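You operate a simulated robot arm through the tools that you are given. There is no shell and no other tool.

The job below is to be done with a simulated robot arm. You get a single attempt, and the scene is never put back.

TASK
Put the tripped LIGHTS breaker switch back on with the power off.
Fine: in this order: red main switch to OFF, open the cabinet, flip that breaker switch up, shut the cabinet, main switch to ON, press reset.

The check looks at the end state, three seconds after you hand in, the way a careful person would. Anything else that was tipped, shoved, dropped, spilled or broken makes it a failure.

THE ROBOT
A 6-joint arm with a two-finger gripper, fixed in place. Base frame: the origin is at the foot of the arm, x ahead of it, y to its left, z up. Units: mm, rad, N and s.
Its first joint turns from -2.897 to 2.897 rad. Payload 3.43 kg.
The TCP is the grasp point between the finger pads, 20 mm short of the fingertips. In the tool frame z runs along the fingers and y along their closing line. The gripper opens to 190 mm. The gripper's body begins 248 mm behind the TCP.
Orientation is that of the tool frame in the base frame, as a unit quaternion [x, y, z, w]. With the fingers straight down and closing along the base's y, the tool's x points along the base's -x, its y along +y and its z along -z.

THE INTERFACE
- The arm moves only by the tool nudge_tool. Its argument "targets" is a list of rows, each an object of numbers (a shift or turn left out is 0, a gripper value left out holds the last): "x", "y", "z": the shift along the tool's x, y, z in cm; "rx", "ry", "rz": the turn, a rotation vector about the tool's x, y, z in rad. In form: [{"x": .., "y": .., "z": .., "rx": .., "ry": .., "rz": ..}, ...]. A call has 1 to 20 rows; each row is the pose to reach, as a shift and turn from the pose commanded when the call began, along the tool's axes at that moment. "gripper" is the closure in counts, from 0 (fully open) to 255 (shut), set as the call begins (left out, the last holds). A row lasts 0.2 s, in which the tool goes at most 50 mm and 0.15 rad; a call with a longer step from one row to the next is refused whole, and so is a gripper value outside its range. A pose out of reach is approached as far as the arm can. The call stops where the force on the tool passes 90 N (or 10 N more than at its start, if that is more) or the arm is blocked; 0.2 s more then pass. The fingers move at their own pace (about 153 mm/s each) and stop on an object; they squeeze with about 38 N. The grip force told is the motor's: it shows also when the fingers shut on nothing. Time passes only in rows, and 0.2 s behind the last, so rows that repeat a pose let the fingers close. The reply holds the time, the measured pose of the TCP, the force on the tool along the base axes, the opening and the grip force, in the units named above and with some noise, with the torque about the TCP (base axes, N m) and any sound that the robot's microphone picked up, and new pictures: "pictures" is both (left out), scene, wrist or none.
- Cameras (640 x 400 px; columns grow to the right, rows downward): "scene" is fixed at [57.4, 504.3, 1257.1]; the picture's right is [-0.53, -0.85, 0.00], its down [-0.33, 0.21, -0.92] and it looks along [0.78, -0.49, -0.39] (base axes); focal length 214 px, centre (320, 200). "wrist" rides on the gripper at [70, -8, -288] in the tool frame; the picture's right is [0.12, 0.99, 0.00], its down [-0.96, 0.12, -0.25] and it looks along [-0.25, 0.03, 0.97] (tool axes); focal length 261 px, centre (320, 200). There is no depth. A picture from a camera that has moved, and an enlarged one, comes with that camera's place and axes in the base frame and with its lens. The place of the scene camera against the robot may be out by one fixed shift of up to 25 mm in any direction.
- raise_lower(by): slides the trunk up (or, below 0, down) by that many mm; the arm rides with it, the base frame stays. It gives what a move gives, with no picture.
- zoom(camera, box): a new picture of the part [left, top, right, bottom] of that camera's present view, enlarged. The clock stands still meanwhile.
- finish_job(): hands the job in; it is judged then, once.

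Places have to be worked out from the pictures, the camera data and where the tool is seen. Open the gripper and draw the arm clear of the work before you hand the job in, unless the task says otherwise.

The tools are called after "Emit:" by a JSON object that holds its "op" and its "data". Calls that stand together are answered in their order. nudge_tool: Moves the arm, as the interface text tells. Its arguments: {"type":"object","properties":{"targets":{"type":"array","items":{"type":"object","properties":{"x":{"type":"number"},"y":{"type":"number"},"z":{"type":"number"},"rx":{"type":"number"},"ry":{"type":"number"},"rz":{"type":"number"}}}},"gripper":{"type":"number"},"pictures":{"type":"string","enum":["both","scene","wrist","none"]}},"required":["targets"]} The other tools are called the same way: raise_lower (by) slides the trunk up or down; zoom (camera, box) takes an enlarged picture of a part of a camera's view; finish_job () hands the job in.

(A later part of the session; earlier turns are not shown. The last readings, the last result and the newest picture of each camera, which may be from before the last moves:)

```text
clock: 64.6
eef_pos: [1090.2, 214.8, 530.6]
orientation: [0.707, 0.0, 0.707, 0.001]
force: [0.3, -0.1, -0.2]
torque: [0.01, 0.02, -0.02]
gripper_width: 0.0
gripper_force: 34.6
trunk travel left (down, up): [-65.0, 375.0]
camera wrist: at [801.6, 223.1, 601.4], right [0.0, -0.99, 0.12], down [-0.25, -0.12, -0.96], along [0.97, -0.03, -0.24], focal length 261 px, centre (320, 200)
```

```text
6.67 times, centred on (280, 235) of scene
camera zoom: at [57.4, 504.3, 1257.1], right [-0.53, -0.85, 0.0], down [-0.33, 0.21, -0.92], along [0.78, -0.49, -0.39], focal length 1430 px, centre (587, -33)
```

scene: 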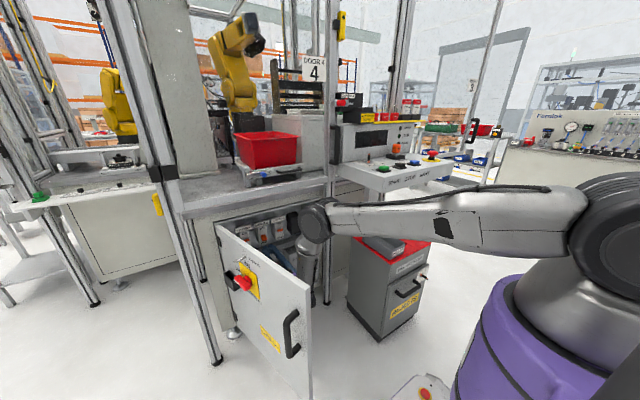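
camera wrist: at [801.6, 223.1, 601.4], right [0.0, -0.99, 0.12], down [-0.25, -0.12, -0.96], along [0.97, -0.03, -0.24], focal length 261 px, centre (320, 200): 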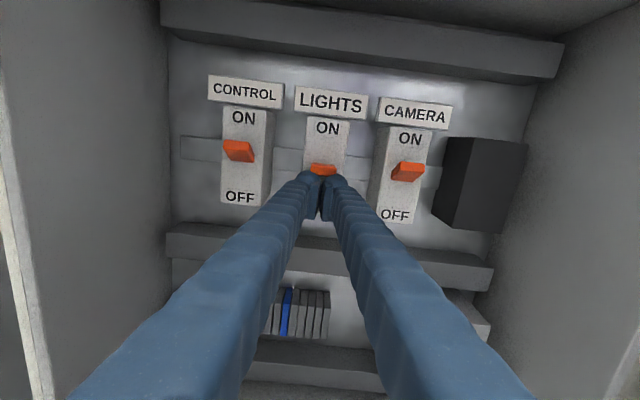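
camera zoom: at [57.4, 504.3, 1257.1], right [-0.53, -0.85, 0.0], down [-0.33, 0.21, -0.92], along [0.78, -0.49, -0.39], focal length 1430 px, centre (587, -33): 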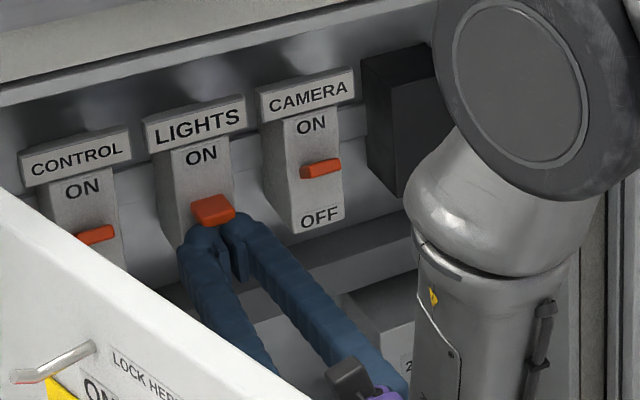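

The lever is moving up with the fingers, with almost no force; it still sits about 14 mm below its neighbours' ON position. I push on up by another 20 mm.

Emit:
{"op": "nudge_tool", "data": {"targets": [{"x": 0.4}, {"x": 0.8}, {"x": 1.2}, {"x": 1.5}, {"x": 1.8}, {"x": 2.0}, {"x": 2.0}], "pictures": "wrist"}}

Emit:
{"op": "zoom", "data": {"camera": "wrist", "box": [240, 60, 400, 220]}}

Emit:
{"op": "zoom", "data": {"camera": "scene", "box": [250, 205, 310, 265]}}

```text
clock: 66.2
eef_pos: [1089.7, 215.2, 546.8]
orientation: [0.709, 0.001, 0.706, 0.0]
force: [-5.5, 1.0, -16.9]
torque: [0.05, 0.09, 0.04]
gripper_width: 6.3
gripper_force: 34.5
trunk travel left (down, up): [-65.0, 375.0]
camera wrist: at [800.7, 222.8, 618.5], right [0.0, -0.99, 0.12], down [-0.25, -0.12, -0.96], along [0.97, -0.03, -0.25], focal length 261 px, centre (320, 200)
```

wrist: 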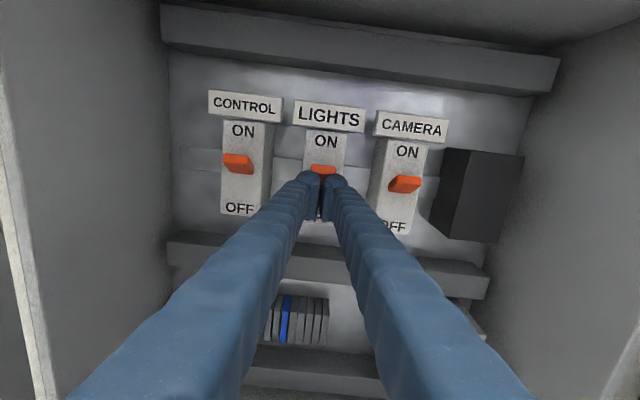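

```text
2.50 times, centred on (320, 140) of wrist
camera zoom: at [800.7, 222.8, 618.5], right [0.0, -0.99, 0.12], down [-0.25, -0.12, -0.96], along [0.97, -0.03, -0.25], focal length 652 px, centre (320, 350)
```

zoom: 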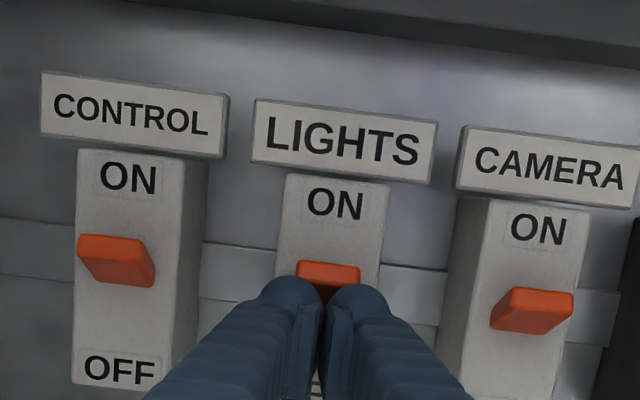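

```text
6.67 times, centred on (280, 235) of scene
camera zoom: at [57.4, 504.3, 1257.1], right [-0.53, -0.85, 0.0], down [-0.33, 0.21, -0.92], along [0.78, -0.49, -0.39], focal length 1430 px, centre (587, -33)
```

zoom: 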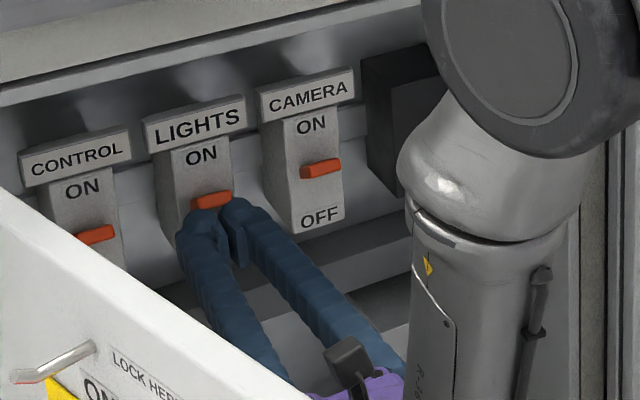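

The LIGHTS lever now lines up with its neighbours (same offset below "ON") and resists with about 17 N, so it is at its stop. I press 3 mm more to seat it, then drop 30 mm and check that it stays.

Emit:
{"op": "nudge_tool", "data": {"targets": [{"x": 0.3}, {"x": 0.3}, {"x": -0.5}, {"x": -1.5}, {"x": -3.0}, {"x": -3.0}], "pictures": "wrist"}}

Emit:
{"op": "zoom", "data": {"camera": "wrist", "box": [240, 60, 400, 220]}}

Emit:
{"op": "zoom", "data": {"camera": "scene", "box": [250, 205, 310, 265]}}

```text
clock: 67.6
eef_pos: [1091.1, 213.7, 522.5]
orientation: [0.706, 0.001, 0.708, 0.001]
force: [0.3, 0.0, 0.2]
torque: [0.03, -0.03, -0.02]
gripper_width: 0.4
gripper_force: 34.2
trunk travel left (down, up): [-65.0, 375.0]
camera wrist: at [801.8, 223.5, 592.5], right [0.0, -0.99, 0.12], down [-0.25, -0.12, -0.96], along [0.97, -0.03, -0.24], focal length 261 px, centre (320, 200)
```

wrist: 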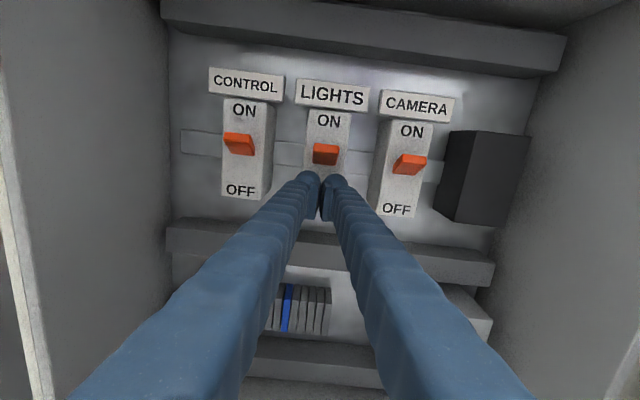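

```text
2.50 times, centred on (320, 140) of wrist
camera zoom: at [801.8, 223.5, 592.5], right [0.0, -0.99, 0.12], down [-0.25, -0.12, -0.96], along [0.97, -0.03, -0.24], focal length 652 px, centre (320, 350)
```

zoom: 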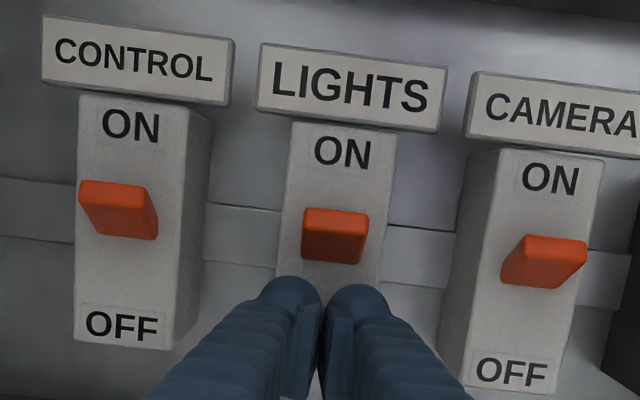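

```text
6.67 times, centred on (280, 235) of scene
camera zoom: at [57.4, 504.3, 1257.1], right [-0.53, -0.85, 0.0], down [-0.33, 0.21, -0.92], along [0.78, -0.49, -0.39], focal length 1430 px, centre (587, -33)
```

zoom: 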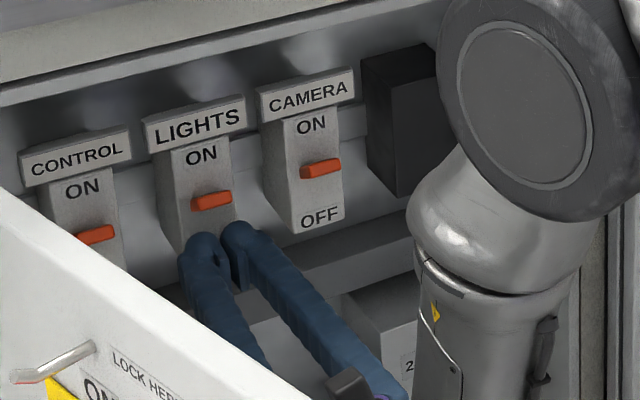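

LIGHTS now stands at ON like CONTROL and CAMERA, and it stayed there. I withdraw straight back out of the cabinet.

Emit:
{"op": "nudge_tool", "data": {"targets": [{"z": -3.0}, {"z": -6.0}, {"z": -9.5}, {"z": -13.0}, {"z": -16.5}, {"z": -20.0}, {"z": -23.5}, {"z": -27.0}, {"z": -27.0, "y": 3.0}, {"z": -27.0, "y": 6.0}, {"z": -27.0, "y": 8.0}, {"z": -27.0, "y": 8.0}]}}

Emit:
{"op": "zoom", "data": {"camera": "wrist", "box": [160, 40, 400, 200]}}

```text
clock: 70.2
eef_pos: [819.2, 135.1, 521.5]
orientation: [0.707, 0.001, 0.708, 0.001]
force: [-0.2, -0.4, -0.2]
torque: [0.0, 0.0, 0.0]
gripper_width: 0.0
gripper_force: 34.7
trunk travel left (down, up): [-65.0, 375.0]
camera wrist: at [531.5, 142.8, 591.1], right [0.0, -0.99, 0.12], down [-0.25, -0.12, -0.96], along [0.97, -0.03, -0.24], focal length 261 px, centre (320, 200)
```

scene: 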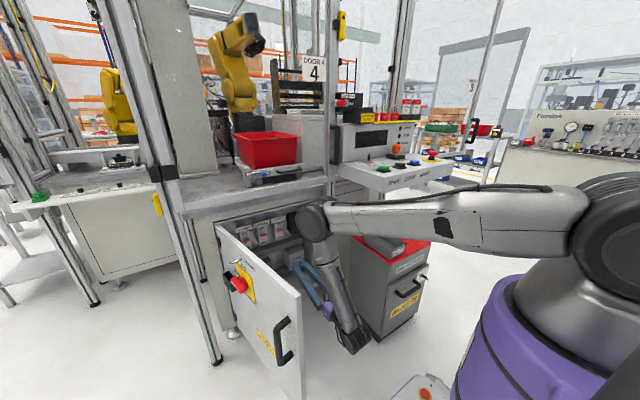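
wrist: 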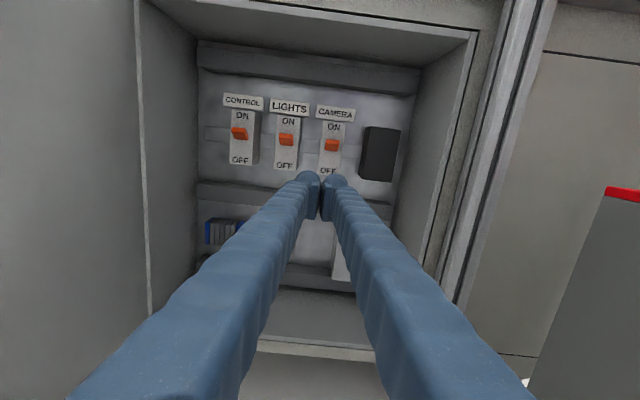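

```text
2.50 times, centred on (280, 120) of wrist
camera zoom: at [531.5, 142.8, 591.1], right [0.0, -0.99, 0.12], down [-0.25, -0.12, -0.96], along [0.97, -0.03, -0.24], focal length 652 px, centre (420, 400)
```

zoom: 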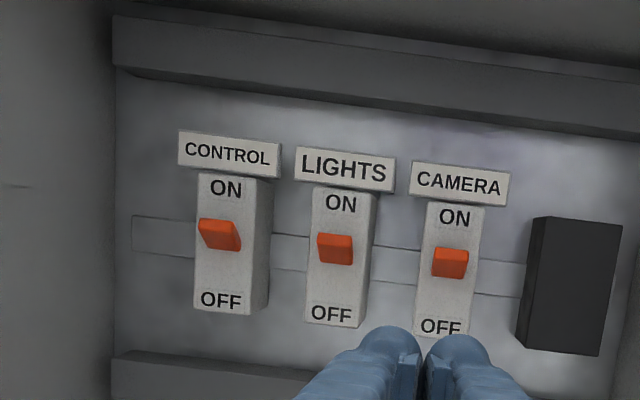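

All three breakers show ON; next I need to get to the door's front side to shut it. I raise the trunk back by 110 mm first and then lift above the door.

Emit:
{"op": "raise_lower", "data": {"by": 110}}

Emit:
{"op": "nudge_tool", "data": {"targets": [{"x": 3.2, "z": -0.4, "rx": -0.02}, {"x": 6.4, "z": -0.8, "rx": -0.04}, {"x": 9.6, "z": -1.2, "rx": -0.06}, {"x": 12.8, "z": -1.6, "rx": -0.08}, {"x": 16.0, "z": -2.0, "rx": -0.1}, {"x": 19.2, "z": -2.4, "rx": -0.12}, {"x": 22.4, "z": -2.8, "rx": -0.14}, {"x": 25.4, "z": -3.0, "rx": -0.16}, {"x": 25.4, "z": -3.0, "rx": -0.16}]}}

```text
clock: 71.6
eef_pos: [820.8, 134.9, 630.5]
orientation: [0.707, 0.0, 0.707, 0.001]
force: [-0.3, 0.1, 0.2]
torque: [-0.04, -0.04, -0.02]
gripper_width: 0.0
gripper_force: 34.5
trunk travel left (down, up): [-175.0, 265.0]
```

```text
clock: 73.6
eef_pos: [790.6, 134.3, 885.0]
orientation: [0.704, -0.056, 0.705, 0.057]
force: [0.0, 0.5, -0.1]
torque: [0.01, 0.0, 0.02]
gripper_width: 0.1
gripper_force: 35.1
trunk travel left (down, up): [-175.0, 265.0]
camera wrist: at [506.8, 188.0, 955.5], right [-0.16, -0.98, 0.12], down [-0.26, -0.08, -0.96], along [0.95, -0.18, -0.24], focal length 261 px, centre (320, 200)
```

scene: 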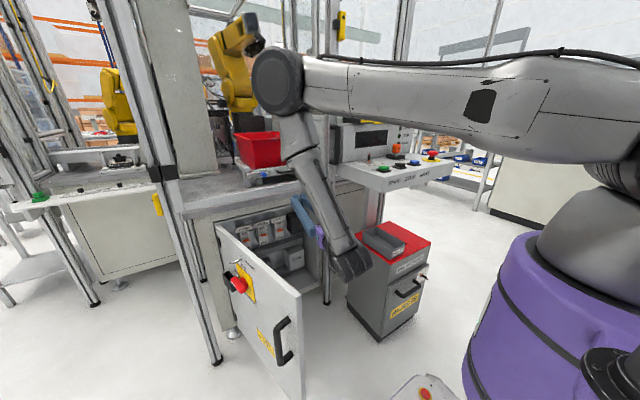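
wrist: 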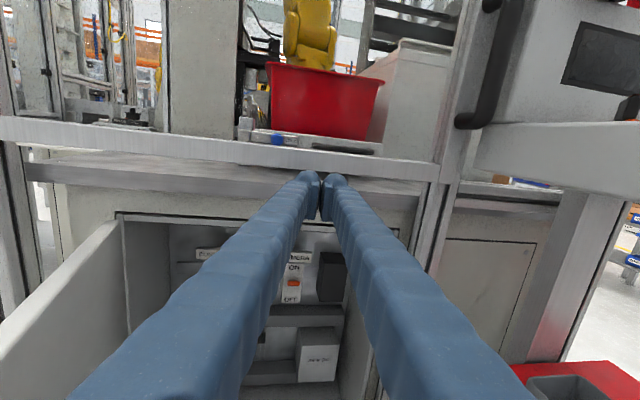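

Now I swing over the door to its front side, to about (520, 480, 885), pointing at the door face with the fingers closed.

Emit:
{"op": "nudge_tool", "data": {"targets": [{"z": -2.475, "y": -2.288, "rx": -0.0481}, {"z": -4.95, "y": -4.577, "rx": -0.0962}, {"z": -7.426, "y": -6.865, "rx": -0.1442}, {"z": -9.9, "y": -9.154, "rx": -0.1923}, {"z": -12.377, "y": -11.44, "rx": -0.2404}, {"z": -14.85, "y": -13.73, "rx": -0.2885}, {"z": -17.33, "y": -16.02, "rx": -0.3365}, {"z": -19.8, "y": -18.31, "rx": -0.3846}, {"z": -22.28, "y": -20.6, "rx": -0.4327}, {"z": -24.75, "y": -22.88, "rx": -0.4808}, {"z": -27.23, "y": -25.17, "rx": -0.5288}, {"z": -29.7, "y": -27.46, "rx": -0.5769}, {"z": -32.18, "y": -29.75, "rx": -0.625}, {"z": -32.18, "y": -29.75, "rx": -0.625}]}}

```text
clock: 76.6
eef_pos: [520.0, 479.0, 883.8]
orientation: [0.653, -0.27, 0.654, 0.271]
force: [-0.7, 0.5, 0.4]
torque: [-0.02, -0.04, -0.05]
gripper_width: 0.0
gripper_force: 34.1
trunk travel left (down, up): [-175.0, 265.0]
camera wrist: at [321.3, 688.6, 953.6], right [-0.7, -0.7, 0.12], down [-0.26, 0.09, -0.96], along [0.66, -0.71, -0.24], focal length 261 px, centre (320, 200)
```

scene: 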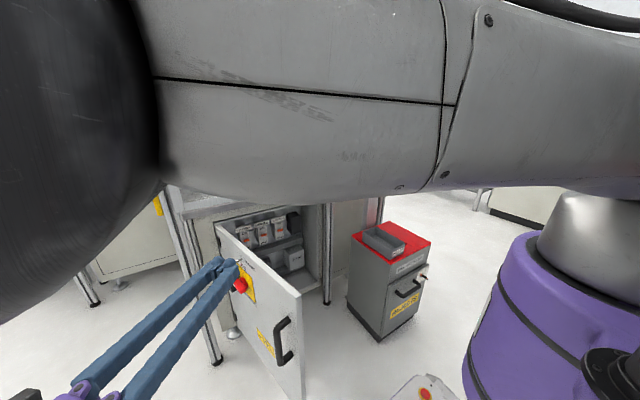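
wrist: 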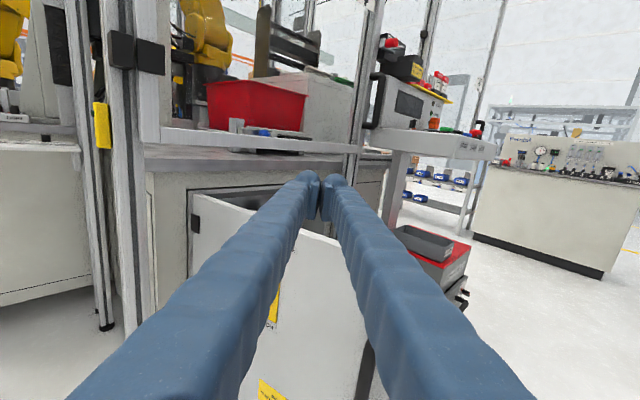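

I'm on the front side. I lower the trunk by 170 mm, then bring the tool down to about z=600 in front of the door face.

Emit:
{"op": "raise_lower", "data": {"by": -170}}

Emit:
{"op": "nudge_tool", "data": {"targets": [{"x": -3.0}, {"x": -6.0}, {"x": -9.0}, {"x": -11.0}, {"x": -11.0}]}}

```text
clock: 78.5
eef_pos: [520.7, 479.4, 712.7]
orientation: [0.653, -0.27, 0.654, 0.271]
force: [0.5, 0.0, 0.5]
torque: [0.01, 0.0, 0.01]
gripper_width: 0.0
gripper_force: 33.8
trunk travel left (down, up): [-5.0, 435.0]
```

```text
clock: 79.8
eef_pos: [520.3, 478.3, 603.8]
orientation: [0.653, -0.27, 0.654, 0.271]
force: [0.1, 0.2, 0.1]
torque: [0.01, -0.03, 0.01]
gripper_width: 0.1
gripper_force: 33.9
trunk travel left (down, up): [-5.0, 435.0]
camera wrist: at [322.1, 687.5, 673.7], right [-0.7, -0.7, 0.12], down [-0.26, 0.09, -0.96], along [0.67, -0.71, -0.24], focal length 261 px, centre (320, 200)
```

scene: 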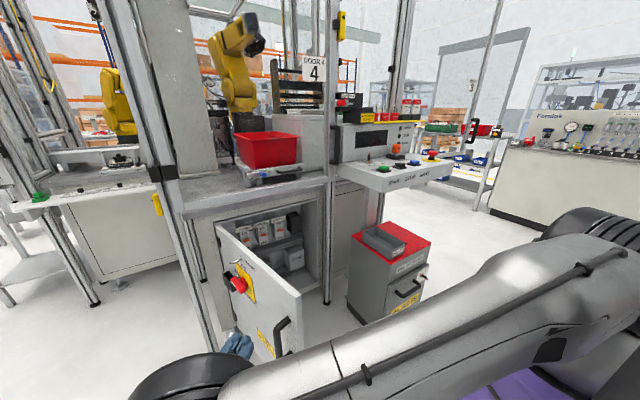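
wrist: 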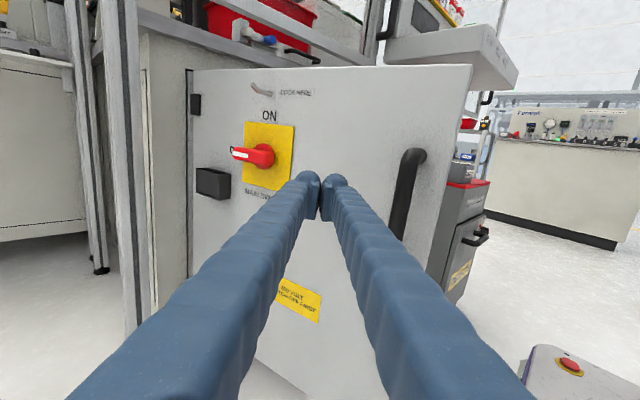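

The door face is ahead, between the switch and the handle. I press on it with the closed fingertips and swing it along the closing arc, first to about 60°.

Emit:
{"op": "nudge_tool", "data": {"targets": [{"z": 2.2, "y": 1.2}, {"z": 4.45, "y": 2.38}, {"z": 6.0, "y": 3.25}, {"z": 7.64, "y": 4.14}, {"z": 9.62, "y": 5.42}, {"z": 11.33, "y": 6.49}, {"z": 13.75, "y": 7.64}, {"z": 16.18, "y": 8.75}, {"z": 18.74, "y": 9.59}, {"z": 21.31, "y": 10.35}, {"z": 21.31, "y": 10.35}]}}

```text
clock: 82.2
eef_pos: [599.5, 253.6, 603.6]
orientation: [0.653, -0.27, 0.654, 0.27]
force: [0.4, -0.4, -0.1]
torque: [0.01, 0.0, -0.02]
gripper_width: 0.0
gripper_force: 34.5
trunk travel left (down, up): [-5.0, 435.0]
camera wrist: at [399.7, 462.7, 673.5], right [-0.7, -0.7, 0.12], down [-0.26, 0.09, -0.96], along [0.67, -0.71, -0.24], focal length 261 px, centre (320, 200)
```

scene: 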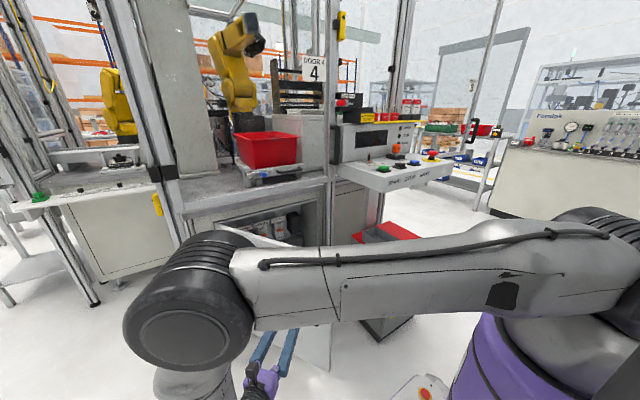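
wrist: 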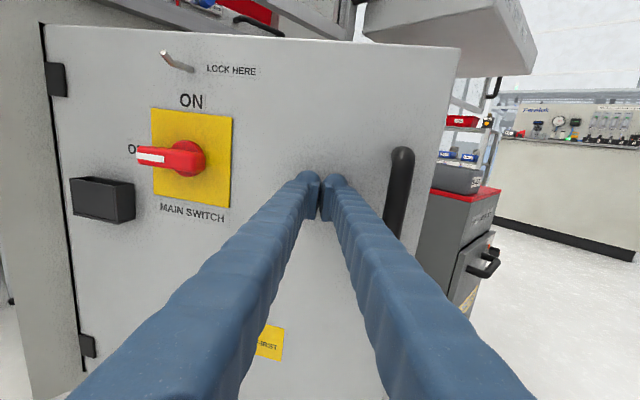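

The door is moving ahead of the fingertips with very little force. I continue along the arc to about 15°, gradually straightening the tool.

Emit:
{"op": "nudge_tool", "data": {"targets": [{"z": 2.53, "y": 0.62, "rx": 0.017}, {"z": 5.1, "y": 1.05, "rx": 0.035}, {"z": 7.78, "y": 1.3, "rx": 0.06}, {"z": 10.47, "y": 1.36, "rx": 0.087}, {"z": 13.16, "y": 1.29, "rx": 0.13}, {"z": 15.83, "y": 1.07, "rx": 0.1745}, {"z": 18.49, "y": 0.63, "rx": 0.218}, {"z": 21.11, "y": 0.06, "rx": 0.262}, {"z": 23.68, "y": -0.72, "rx": 0.305}, {"z": 26.19, "y": -1.63, "rx": 0.349}, {"z": 28.63, "y": -2.73, "rx": 0.393}, {"z": 31.02, "y": -3.95, "rx": 0.436}, {"z": 31.02, "y": -3.95, "rx": 0.436}]}}

```text
clock: 85.0
eef_pos: [847.7, 63.7, 604.0]
orientation: [0.696, -0.122, 0.697, 0.123]
force: [-0.4, 0.2, -1.1]
torque: [-0.02, -0.02, -0.01]
gripper_width: 0.1
gripper_force: 34.0
trunk travel left (down, up): [-5.0, 435.0]
camera wrist: at [578.2, 169.8, 675.0], right [-0.34, -0.93, 0.12], down [-0.27, -0.03, -0.96], along [0.9, -0.36, -0.24], focal length 261 px, centre (320, 200)
```

scene: 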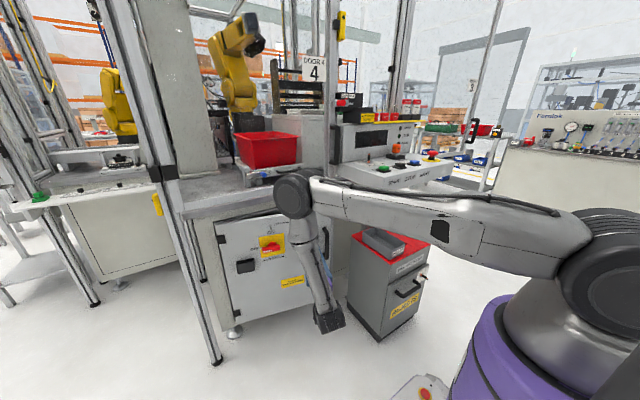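
wrist: 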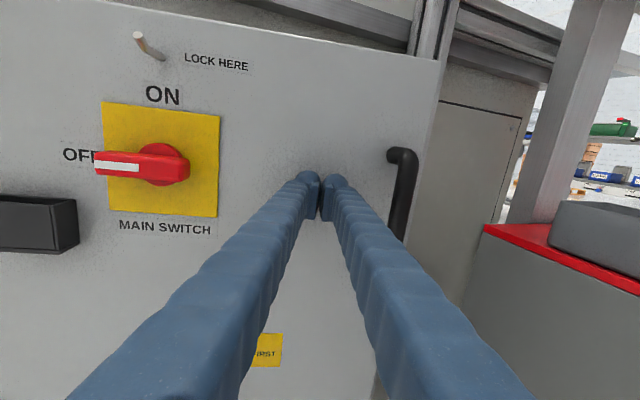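

The door is nearly shut. I push through the last 15°, slowing down near the end and pressing until it meets resistance.

Emit:
{"op": "nudge_tool", "data": {"targets": [{"z": 1.3, "y": -0.08, "rx": 0.013}, {"z": 2.61, "y": -0.16, "rx": 0.026}, {"z": 3.95, "y": -0.4, "rx": 0.039}, {"z": 5.25, "y": -0.66, "rx": 0.052}, {"z": 6.5, "y": -1.0, "rx": 0.061}, {"z": 7.84, "y": -1.36, "rx": 0.07}, {"z": 8.5, "y": -1.6, "rx": 0.075}, {"z": 9.2, "y": -1.8, "rx": 0.08}, {"z": 9.8, "y": -2.05, "rx": 0.085}, {"z": 10.37, "y": -2.23, "rx": 0.087}, {"z": 10.7, "y": -2.3, "rx": 0.087}, {"z": 11.0, "y": -2.4, "rx": 0.087}]}}

```text
clock: 87.6
eef_pos: [949.6, 49.8, 603.1]
orientation: [0.702, -0.09, 0.7, 0.094]
force: [-40.4, 2.7, 11.6]
torque: [-0.29, -0.32, 0.4]
gripper_width: 0.0
gripper_force: 34.5
trunk travel left (down, up): [-5.0, 435.0]
stopped in row 12: the force on the tool passed its limit at 95 N (the readings are from after the stop); the commanded pose is now the measured one
camera wrist: at [673.8, 132.0, 674.4], right [-0.26, -0.96, 0.13], down [-0.27, -0.05, -0.96], along [0.93, -0.28, -0.25], focal length 261 px, centre (320, 200)
```

scene: 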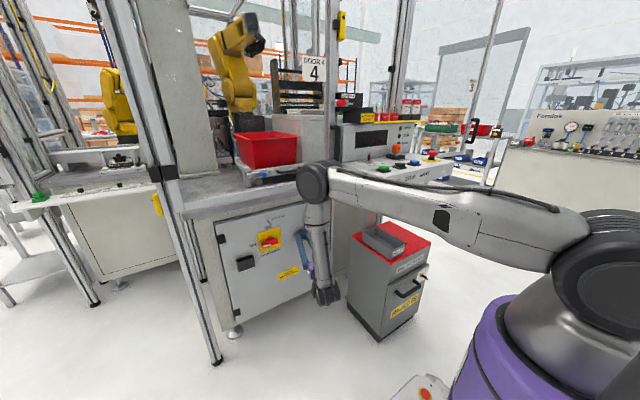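
wrist: 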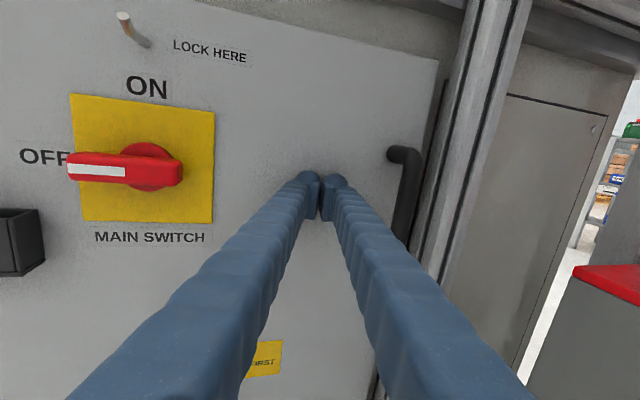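

The push met firm resistance (95 N) with the tip at x≈970, which matches the closed door plane. I back off 60 mm and check that the door stays flush.

Emit:
{"op": "nudge_tool", "data": {"targets": [{"z": -1.5}, {"z": -3.0}, {"z": -4.5}, {"z": -6.0}, {"z": -6.0}]}}

Emit:
{"op": "zoom", "data": {"camera": "scene", "box": [200, 190, 350, 340]}}

Emit:
{"op": "zoom", "data": {"camera": "wrist", "box": [300, 40, 540, 280]}}

```text
clock: 88.8
eef_pos: [895.4, 64.3, 602.3]
orientation: [0.703, -0.09, 0.699, 0.094]
force: [-0.2, -0.3, 0.0]
torque: [-0.06, 0.0, 0.0]
gripper_width: 0.0
gripper_force: 34.7
trunk travel left (down, up): [-5.0, 435.0]
camera wrist: at [618.9, 146.3, 673.1], right [-0.25, -0.96, 0.12], down [-0.27, -0.05, -0.96], along [0.93, -0.28, -0.25], focal length 261 px, centre (320, 200)
```

scene: 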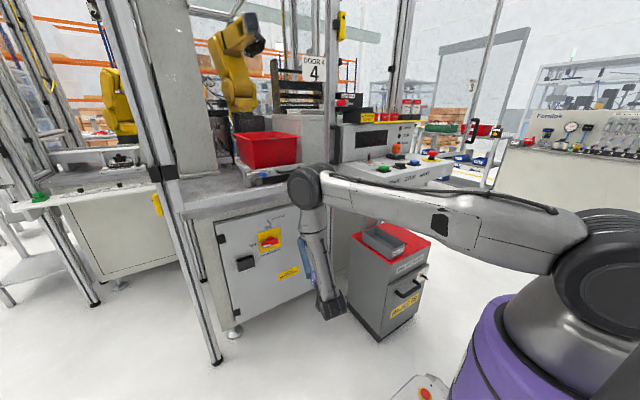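
wrist: 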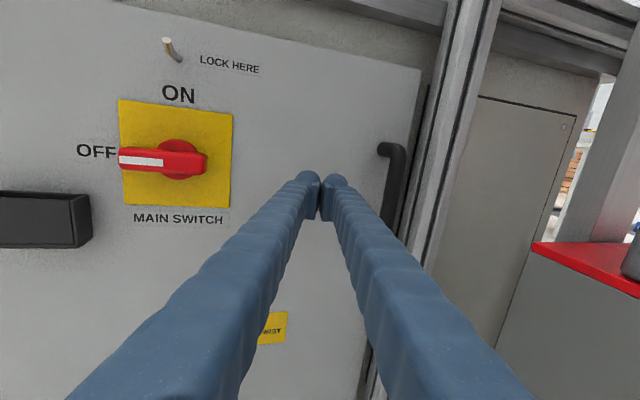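

```text
2.67 times, centred on (275, 265) of scene
camera zoom: at [57.4, 504.3, 1257.1], right [-0.53, -0.85, 0.0], down [-0.33, 0.21, -0.92], along [0.78, -0.49, -0.39], focal length 572 px, centre (440, 27)
```

zoom: 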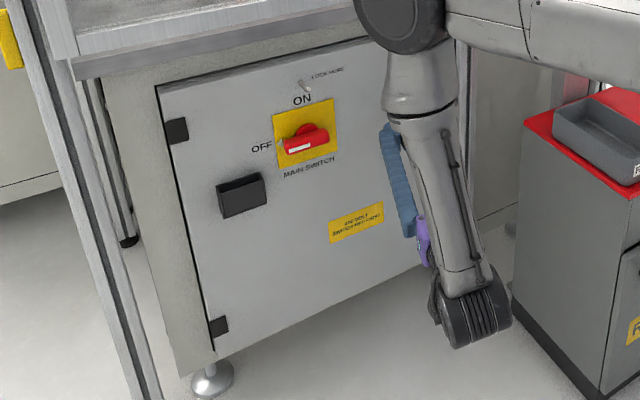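

```text
1.67 times, centred on (420, 160) of wrist
camera zoom: at [618.9, 146.3, 673.1], right [-0.25, -0.96, 0.12], down [-0.27, -0.05, -0.96], along [0.93, -0.28, -0.25], focal length 434 px, centre (153, 267)
```

zoom: 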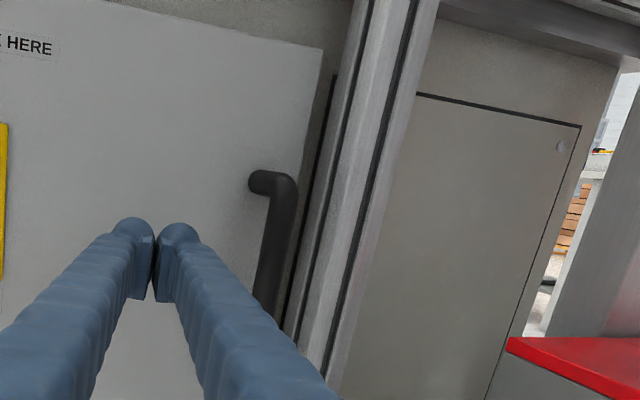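

The door edge and handle are back at their original closed positions. Next is the main switch: I move in front of it at (850, 225, 560), facing straight, opening the fingers to 60 mm.

Emit:
{"op": "nudge_tool", "data": {"targets": [{"x": -0.8, "y": -2.9, "z": -1.7, "rx": 0.052}, {"x": -1.7, "y": -5.75, "z": -3.4, "rx": 0.104}, {"x": -2.5, "y": -8.6, "z": -5.1, "rx": 0.156}, {"x": -3.3, "y": -11.5, "z": -6.8, "rx": 0.208}, {"x": -4.18, "y": -14.38, "z": -8.54, "rx": 0.2605}, {"x": -4.18, "y": -14.38, "z": -8.54, "rx": 0.2605}], "gripper": 175, "pictures": "wrist"}}

Emit:
{"op": "raise_lower", "data": {"by": 60}}

```text
clock: 90.2
eef_pos: [848.8, 225.0, 558.6]
orientation: [0.709, 0.002, 0.705, 0.001]
force: [0.0, 0.4, -0.1]
torque: [-0.03, 0.01, 0.03]
gripper_width: 59.5
gripper_force: 0.1
trunk travel left (down, up): [-5.0, 435.0]
camera wrist: at [560.7, 233.5, 631.0], right [0.0, -0.99, 0.12], down [-0.25, -0.12, -0.96], along [0.97, -0.03, -0.25], focal length 261 px, centre (320, 200)
```

wrist: 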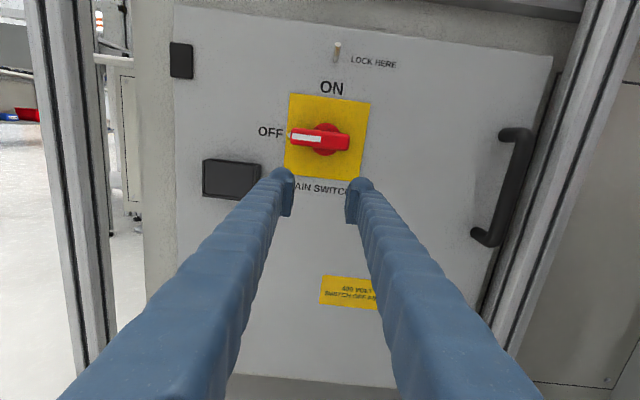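

```text
clock: 91.2
eef_pos: [848.7, 224.3, 617.5]
orientation: [0.709, 0.001, 0.705, 0.002]
force: [0.3, 0.6, -0.1]
torque: [0.01, 0.01, 0.0]
gripper_width: 59.6
gripper_force: 0.0
trunk travel left (down, up): [-65.0, 375.0]
```

At the switch height, I roll the tool a quarter turn so the fingers close above and below the now-horizontal lever.

Emit:
{"op": "nudge_tool", "data": {"targets": [{"rz": -0.143}, {"rz": -0.286}, {"rz": -0.429}, {"rz": -0.572}, {"rz": -0.715}, {"rz": -0.858}, {"rz": -1.0}, {"rz": -1.143}, {"rz": -1.286}, {"rz": -1.429}, {"rz": -1.571}, {"rz": -1.571}], "pictures": "wrist"}}

Emit:
{"op": "zoom", "data": {"camera": "wrist", "box": [240, 110, 400, 260]}}

```text
clock: 93.8
eef_pos: [847.4, 224.6, 619.0]
orientation: [0.5, 0.503, 0.497, 0.5]
force: [-0.8, 0.1, 0.8]
torque: [0.0, 0.0, 0.01]
gripper_width: 59.6
gripper_force: 0.0
trunk travel left (down, up): [-65.0, 375.0]
camera wrist: at [560.0, 294.5, 612.3], right [0.01, 0.12, 0.99], down [-0.25, -0.96, 0.12], along [0.97, -0.25, 0.02], focal length 261 px, centre (320, 200)
```

wrist: 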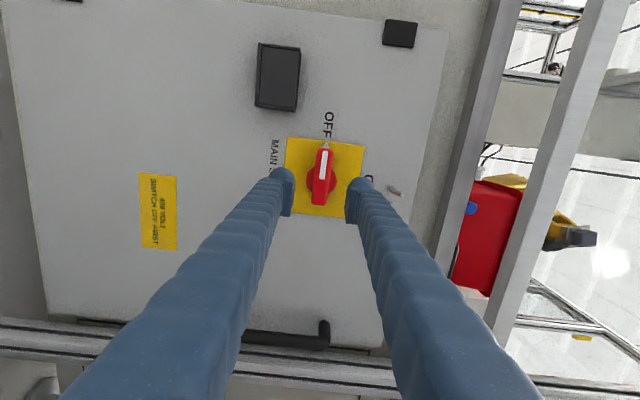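

```text
2.67 times, centred on (320, 185) of wrist
camera zoom: at [560.0, 294.5, 612.3], right [0.01, 0.12, 0.99], down [-0.25, -0.96, 0.12], along [0.97, -0.25, 0.02], focal length 695 px, centre (320, 240)
```

zoom: 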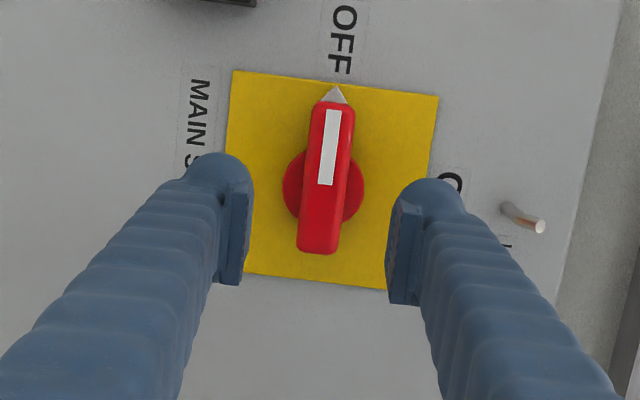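

The lever sits about 3.5 mm higher than the tool centre, so I correct that and move forward to TCP x≈935 around the lever.

Emit:
{"op": "nudge_tool", "data": {"targets": [{"y": 0.35, "z": 2.0}, {"y": 0.35, "z": 4.0}, {"y": 0.35, "z": 6.0}, {"y": 0.35, "z": 7.5}, {"y": 0.35, "z": 8.7}, {"y": 0.35, "z": 8.7}], "pictures": "wrist"}}

Emit:
{"op": "zoom", "data": {"camera": "wrist", "box": [240, 110, 400, 260]}}

```text
clock: 95.2
eef_pos: [935.3, 226.9, 619.9]
orientation: [0.501, 0.502, 0.497, 0.499]
force: [0.0, 0.4, 0.1]
torque: [0.03, 0.02, 0.03]
gripper_width: 59.7
gripper_force: 0.0
trunk travel left (down, up): [-65.0, 375.0]
camera wrist: at [646.9, 296.7, 613.8], right [0.01, 0.12, 0.99], down [-0.25, -0.96, 0.12], along [0.97, -0.25, 0.02], focal length 261 px, centre (320, 200)
```

wrist: 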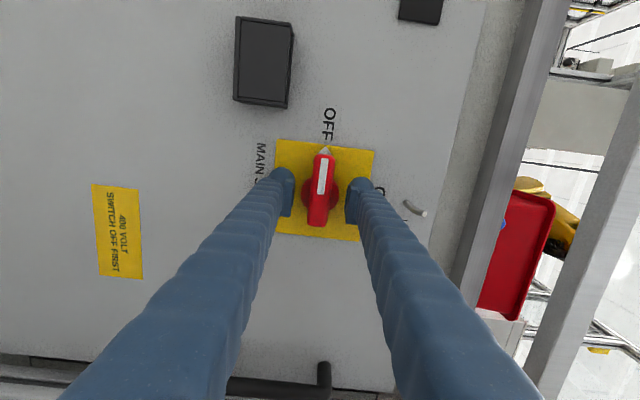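

```text
2.67 times, centred on (320, 185) of wrist
camera zoom: at [646.9, 296.7, 613.8], right [0.01, 0.12, 0.99], down [-0.25, -0.96, 0.12], along [0.97, -0.25, 0.02], focal length 695 px, centre (320, 240)
```

zoom: 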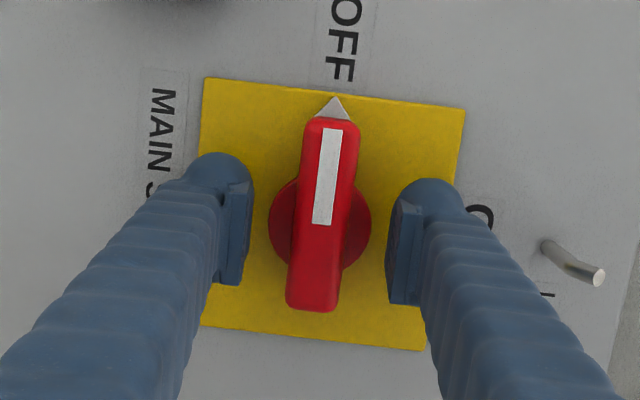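

The lever is centred between the fingers. I close on it, wait, and check the grip before turning.

Emit:
{"op": "nudge_tool", "data": {"targets": [{"z": 0}, {"z": 0}, {"z": 0}], "gripper": 255, "pictures": "wrist"}}

```text
clock: 96.0
eef_pos: [935.2, 226.5, 620.3]
orientation: [0.501, 0.503, 0.497, 0.499]
force: [1.5, 0.5, -0.9]
torque: [0.23, -0.02, -0.06]
gripper_width: 23.1
gripper_force: 45.4
trunk travel left (down, up): [-65.0, 375.0]
camera wrist: at [646.8, 296.7, 613.8], right [0.01, 0.12, 0.99], down [-0.25, -0.96, 0.12], along [0.97, -0.25, 0.02], focal length 261 px, centre (320, 200)
```

wrist: 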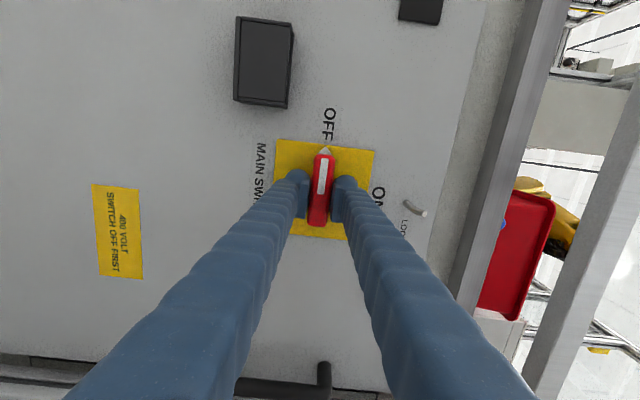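

Good grip (23.1 mm). I turn the lever a quarter turn clockwise to ON.

Emit:
{"op": "nudge_tool", "data": {"targets": [{"rz": 0.131}, {"rz": 0.262}, {"rz": 0.393}, {"rz": 0.524}, {"rz": 0.654}, {"rz": 0.785}, {"rz": 0.916}, {"rz": 1.047}, {"rz": 1.178}, {"rz": 1.309}, {"rz": 1.44}, {"rz": 1.571}, {"rz": 1.571}]}}

Emit:
{"op": "zoom", "data": {"camera": "wrist", "box": [240, 110, 400, 260]}}

Emit:
{"op": "zoom", "data": {"camera": "scene", "box": [320, 100, 460, 200]}}

```text
clock: 98.8
eef_pos: [935.8, 224.7, 622.3]
orientation: [0.709, 0.001, 0.705, 0.0]
force: [-17.9, 6.9, 4.7]
torque: [0.05, -0.1, 0.06]
gripper_width: 22.9
gripper_force: 44.5
trunk travel left (down, up): [-65.0, 375.0]
camera wrist: at [647.4, 233.0, 694.3], right [0.0, -0.99, 0.12], down [-0.25, -0.12, -0.96], along [0.97, -0.03, -0.25], focal length 261 px, centre (320, 200)
```

scene: 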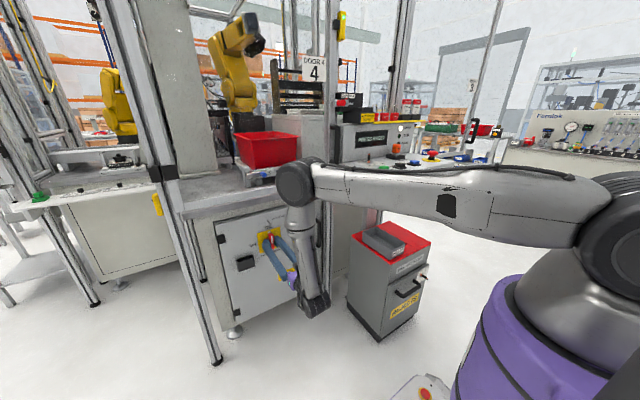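
wrist: 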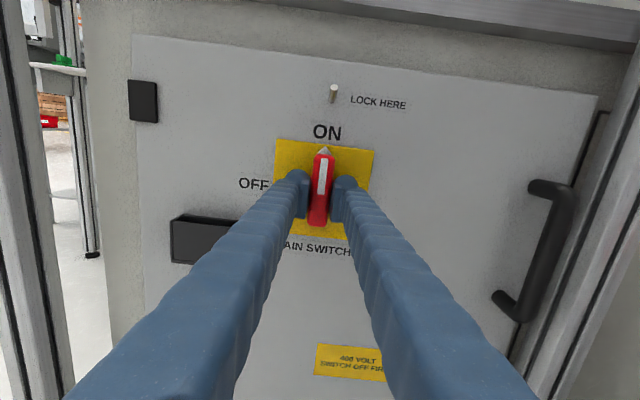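

```text
2.67 times, centred on (320, 185) of wrist
camera zoom: at [647.4, 233.0, 694.3], right [0.0, -0.99, 0.12], down [-0.25, -0.12, -0.96], along [0.97, -0.03, -0.25], focal length 695 px, centre (320, 240)
```

zoom: 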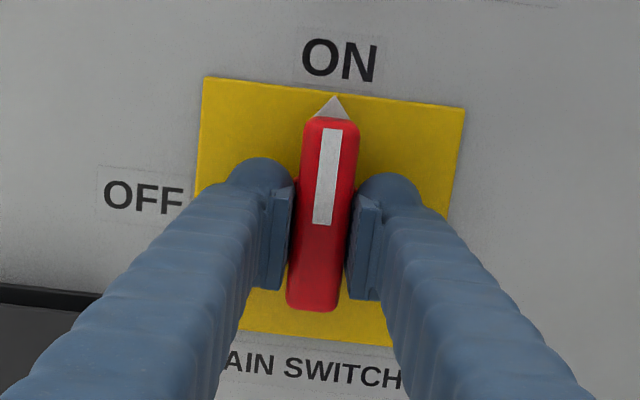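

```text
4.00 times, centred on (390, 150) of scene
camera zoom: at [57.4, 504.3, 1257.1], right [-0.53, -0.85, 0.0], down [-0.33, 0.21, -0.92], along [0.78, -0.49, -0.39], focal length 858 px, centre (40, 400)
```

zoom: 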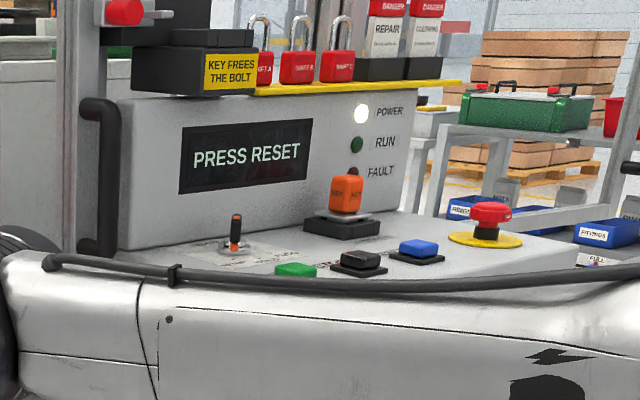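

The pointer is at ON and the console now reads "PRESS RESET" with the POWER lamp lit. I release the lever and draw straight back.

Emit:
{"op": "nudge_tool", "data": {"targets": [{"z": 0}, {"z": 0}, {"z": -2.0}, {"z": -4.0}, {"z": -6.0}, {"z": -8.0}, {"z": -8.0}], "gripper": 175, "pictures": "wrist"}}

Emit:
{"op": "zoom", "data": {"camera": "wrist", "box": [240, 100, 400, 260]}}

Emit:
{"op": "zoom", "data": {"camera": "scene", "box": [320, 80, 480, 200]}}

```text
clock: 100.4
eef_pos: [855.2, 223.3, 621.0]
orientation: [0.71, 0.002, 0.705, 0.001]
force: [-0.5, 0.5, -0.4]
torque: [0.0, 0.04, 0.03]
gripper_width: 59.7
gripper_force: 0.1
trunk travel left (down, up): [-65.0, 375.0]
camera wrist: at [567.6, 232.5, 693.2], right [0.0, -0.99, 0.12], down [-0.25, -0.12, -0.96], along [0.97, -0.03, -0.25], focal length 261 px, centre (320, 200)
```

wrist: 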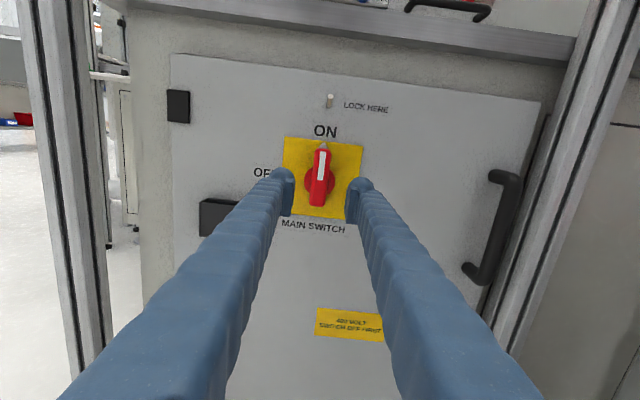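

```text
2.50 times, centred on (320, 180) of wrist
camera zoom: at [567.6, 232.5, 693.2], right [0.0, -0.99, 0.12], down [-0.25, -0.12, -0.96], along [0.97, -0.03, -0.25], focal length 652 px, centre (320, 250)
```

zoom: 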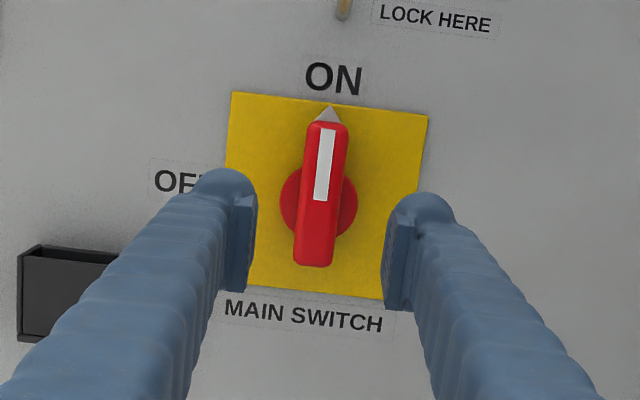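

```text
3.33 times, centred on (400, 140) of scene
camera zoom: at [57.4, 504.3, 1257.1], right [-0.53, -0.85, 0.0], down [-0.33, 0.21, -0.92], along [0.78, -0.49, -0.39], focal length 715 px, centre (53, 400)
```

zoom: 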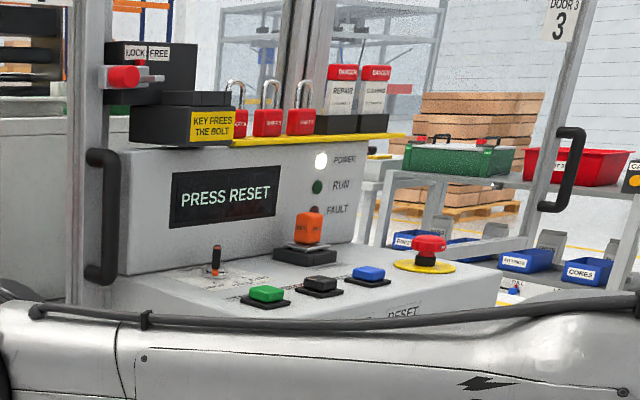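

The switch stays ON and only RESET is left, at about (638, -360, 1045) on the console deck. I'll reach it from the left with the tool pitched down, so I first back off, lift and start turning right, closing the fingers.

Emit:
{"op": "nudge_tool", "data": {"targets": [{"x": 1.5, "y": -0.27, "z": -2.5, "rx": -0.06}, {"x": 4.0, "y": -0.53, "z": -5.0, "rx": -0.13}, {"x": 7.0, "y": -0.8, "z": -7.0, "rx": -0.2}, {"x": 10.0, "y": -1.07, "z": -9.0, "rx": -0.28}, {"x": 13.0, "y": -1.3, "z": -10.5, "rx": -0.36}, {"x": 16.0, "y": -1.6, "z": -12.0, "rx": -0.44}, {"x": 19.0, "y": -1.9, "z": -13.0, "rx": -0.52}, {"x": 22.0, "y": -2.1, "z": -14.0, "rx": -0.6}, {"x": 25.0, "y": -2.4, "z": -15.0, "rx": -0.69}, {"x": 27.9, "y": -2.67, "z": -15.5, "rx": -0.785}, {"x": 27.9, "y": -2.67, "z": -15.5, "rx": -0.785}], "gripper": 255}}

```text
clock: 102.8
eef_pos: [701.8, 252.9, 902.8]
orientation: [0.655, -0.269, 0.652, 0.273]
force: [0.9, 0.1, -0.9]
torque: [0.01, 0.0, 0.06]
gripper_width: 0.0
gripper_force: 33.4
trunk travel left (down, up): [-65.0, 375.0]
camera wrist: at [504.5, 461.9, 973.5], right [-0.7, -0.7, 0.13], down [-0.26, 0.09, -0.96], along [0.66, -0.71, -0.25], focal length 261 px, centre (320, 200)
```

scene: 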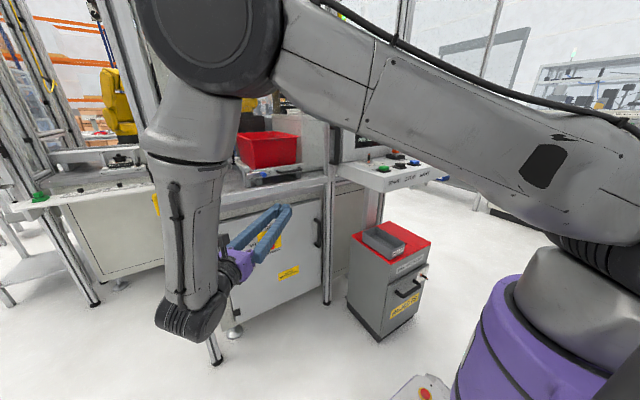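
wrist: 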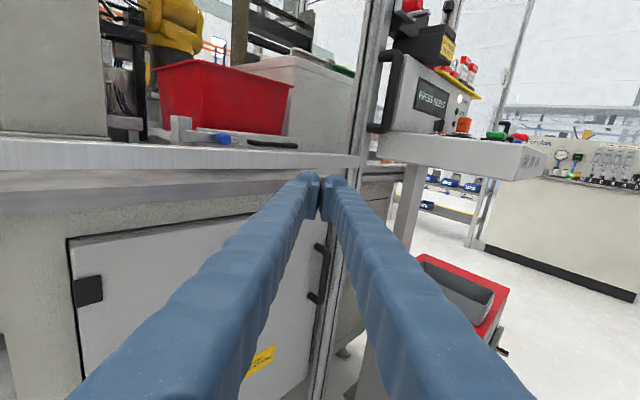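

I continue up to about (620, 100, 1250), turning the tool further right while still left of the console.

Emit:
{"op": "nudge_tool", "data": {"targets": [{"x": 2.9, "y": 1.38, "z": 0.42, "rx": -0.051}, {"x": 5.79, "y": 2.77, "z": 0.84, "rx": -0.102}, {"x": 8.68, "y": 4.15, "z": 1.26, "rx": -0.153}, {"x": 11.57, "y": 5.53, "z": 1.68, "rx": -0.204}, {"x": 14.47, "y": 6.91, "z": 2.1, "rx": -0.255}, {"x": 17.36, "y": 8.3, "z": 2.52, "rx": -0.306}, {"x": 20.25, "y": 9.68, "z": 2.93, "rx": -0.356}, {"x": 23.15, "y": 11.06, "z": 3.35, "rx": -0.407}, {"x": 26.04, "y": 12.44, "z": 3.77, "rx": -0.458}, {"x": 28.93, "y": 13.83, "z": 4.19, "rx": -0.509}, {"x": 31.83, "y": 15.21, "z": 4.61, "rx": -0.56}, {"x": 34.72, "y": 16.59, "z": 5.03, "rx": -0.611}, {"x": 34.72, "y": 16.59, "z": 5.03, "rx": -0.611}]}}

```text
clock: 105.6
eef_pos: [623.4, 99.5, 1248.2]
orientation: [0.543, -0.452, 0.541, 0.457]
force: [-0.3, -1.3, 0.4]
torque: [0.03, 0.04, 0.0]
gripper_width: 0.0
gripper_force: 34.7
trunk travel left (down, up): [-65.0, 375.0]
camera wrist: at [580.7, 384.2, 1319.4], right [-0.98, -0.17, 0.13], down [-0.16, 0.22, -0.96], along [0.14, -0.96, -0.24], focal length 261 px, centre (320, 200)
```

scene: 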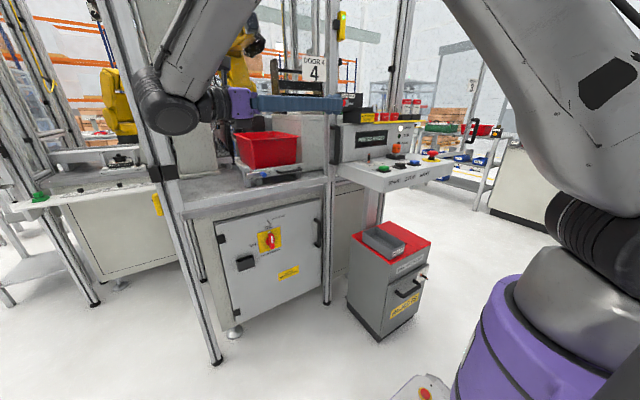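
wrist: 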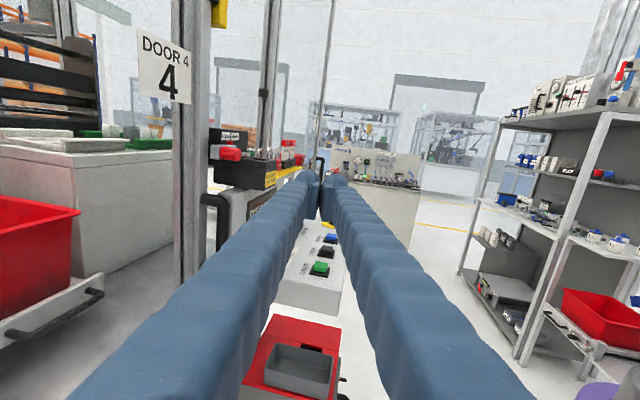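

The console is right ahead. I pitch the tool 45° down while moving over its left side to (638, -150, 1250), to get a close view of the buttons.

Emit:
{"op": "nudge_tool", "data": {"targets": [{"z": 2.76, "y": 0.32, "rx": -0.0184, "ry": -0.087, "rz": 0.0076}, {"z": 5.52, "y": 0.64, "rx": -0.0368, "ry": -0.174, "rz": 0.0152}, {"z": 8.28, "y": 0.97, "rx": -0.0551, "ry": -0.261, "rz": 0.0228}, {"z": 11.04, "y": 1.29, "rx": -0.0735, "ry": -0.348, "rz": 0.0304}, {"z": 13.79, "y": 1.61, "rx": -0.0919, "ry": -0.435, "rz": 0.0381}, {"z": 16.55, "y": 1.93, "rx": -0.1103, "ry": -0.522, "rz": 0.0457}, {"z": 19.31, "y": 2.26, "rx": -0.1286, "ry": -0.609, "rz": 0.0533}, {"z": 22.07, "y": 2.58, "rx": -0.147, "ry": -0.696, "rz": 0.0609}, {"z": 24.83, "y": 2.9, "rx": -0.1654, "ry": -0.783, "rz": 0.0685}, {"z": 24.83, "y": 2.9, "rx": -0.1654, "ry": -0.783, "rz": 0.0685}]}}

```text
clock: 107.8
eef_pos: [636.4, -149.9, 1250.5]
orientation: [0.654, -0.651, 0.271, 0.274]
force: [-0.9, -0.6, 0.3]
torque: [0.14, -0.01, 0.0]
gripper_width: 0.0
gripper_force: 34.5
trunk travel left (down, up): [-65.0, 375.0]
camera wrist: at [645.6, 4.2, 1503.6], right [-0.99, -0.09, 0.09], down [-0.12, 0.85, -0.51], along [-0.03, -0.51, -0.86], focal length 261 px, centre (320, 200)
```

scene: 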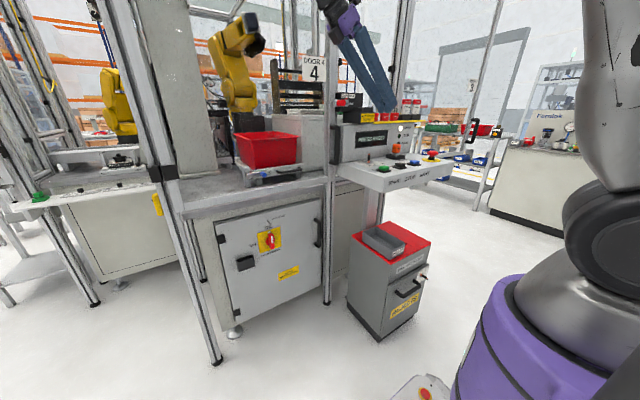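
wrist: 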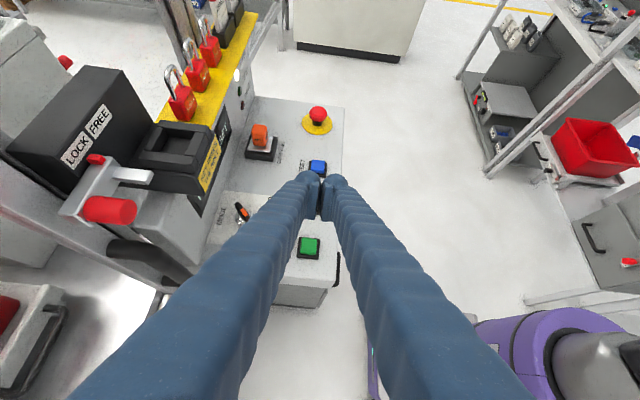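

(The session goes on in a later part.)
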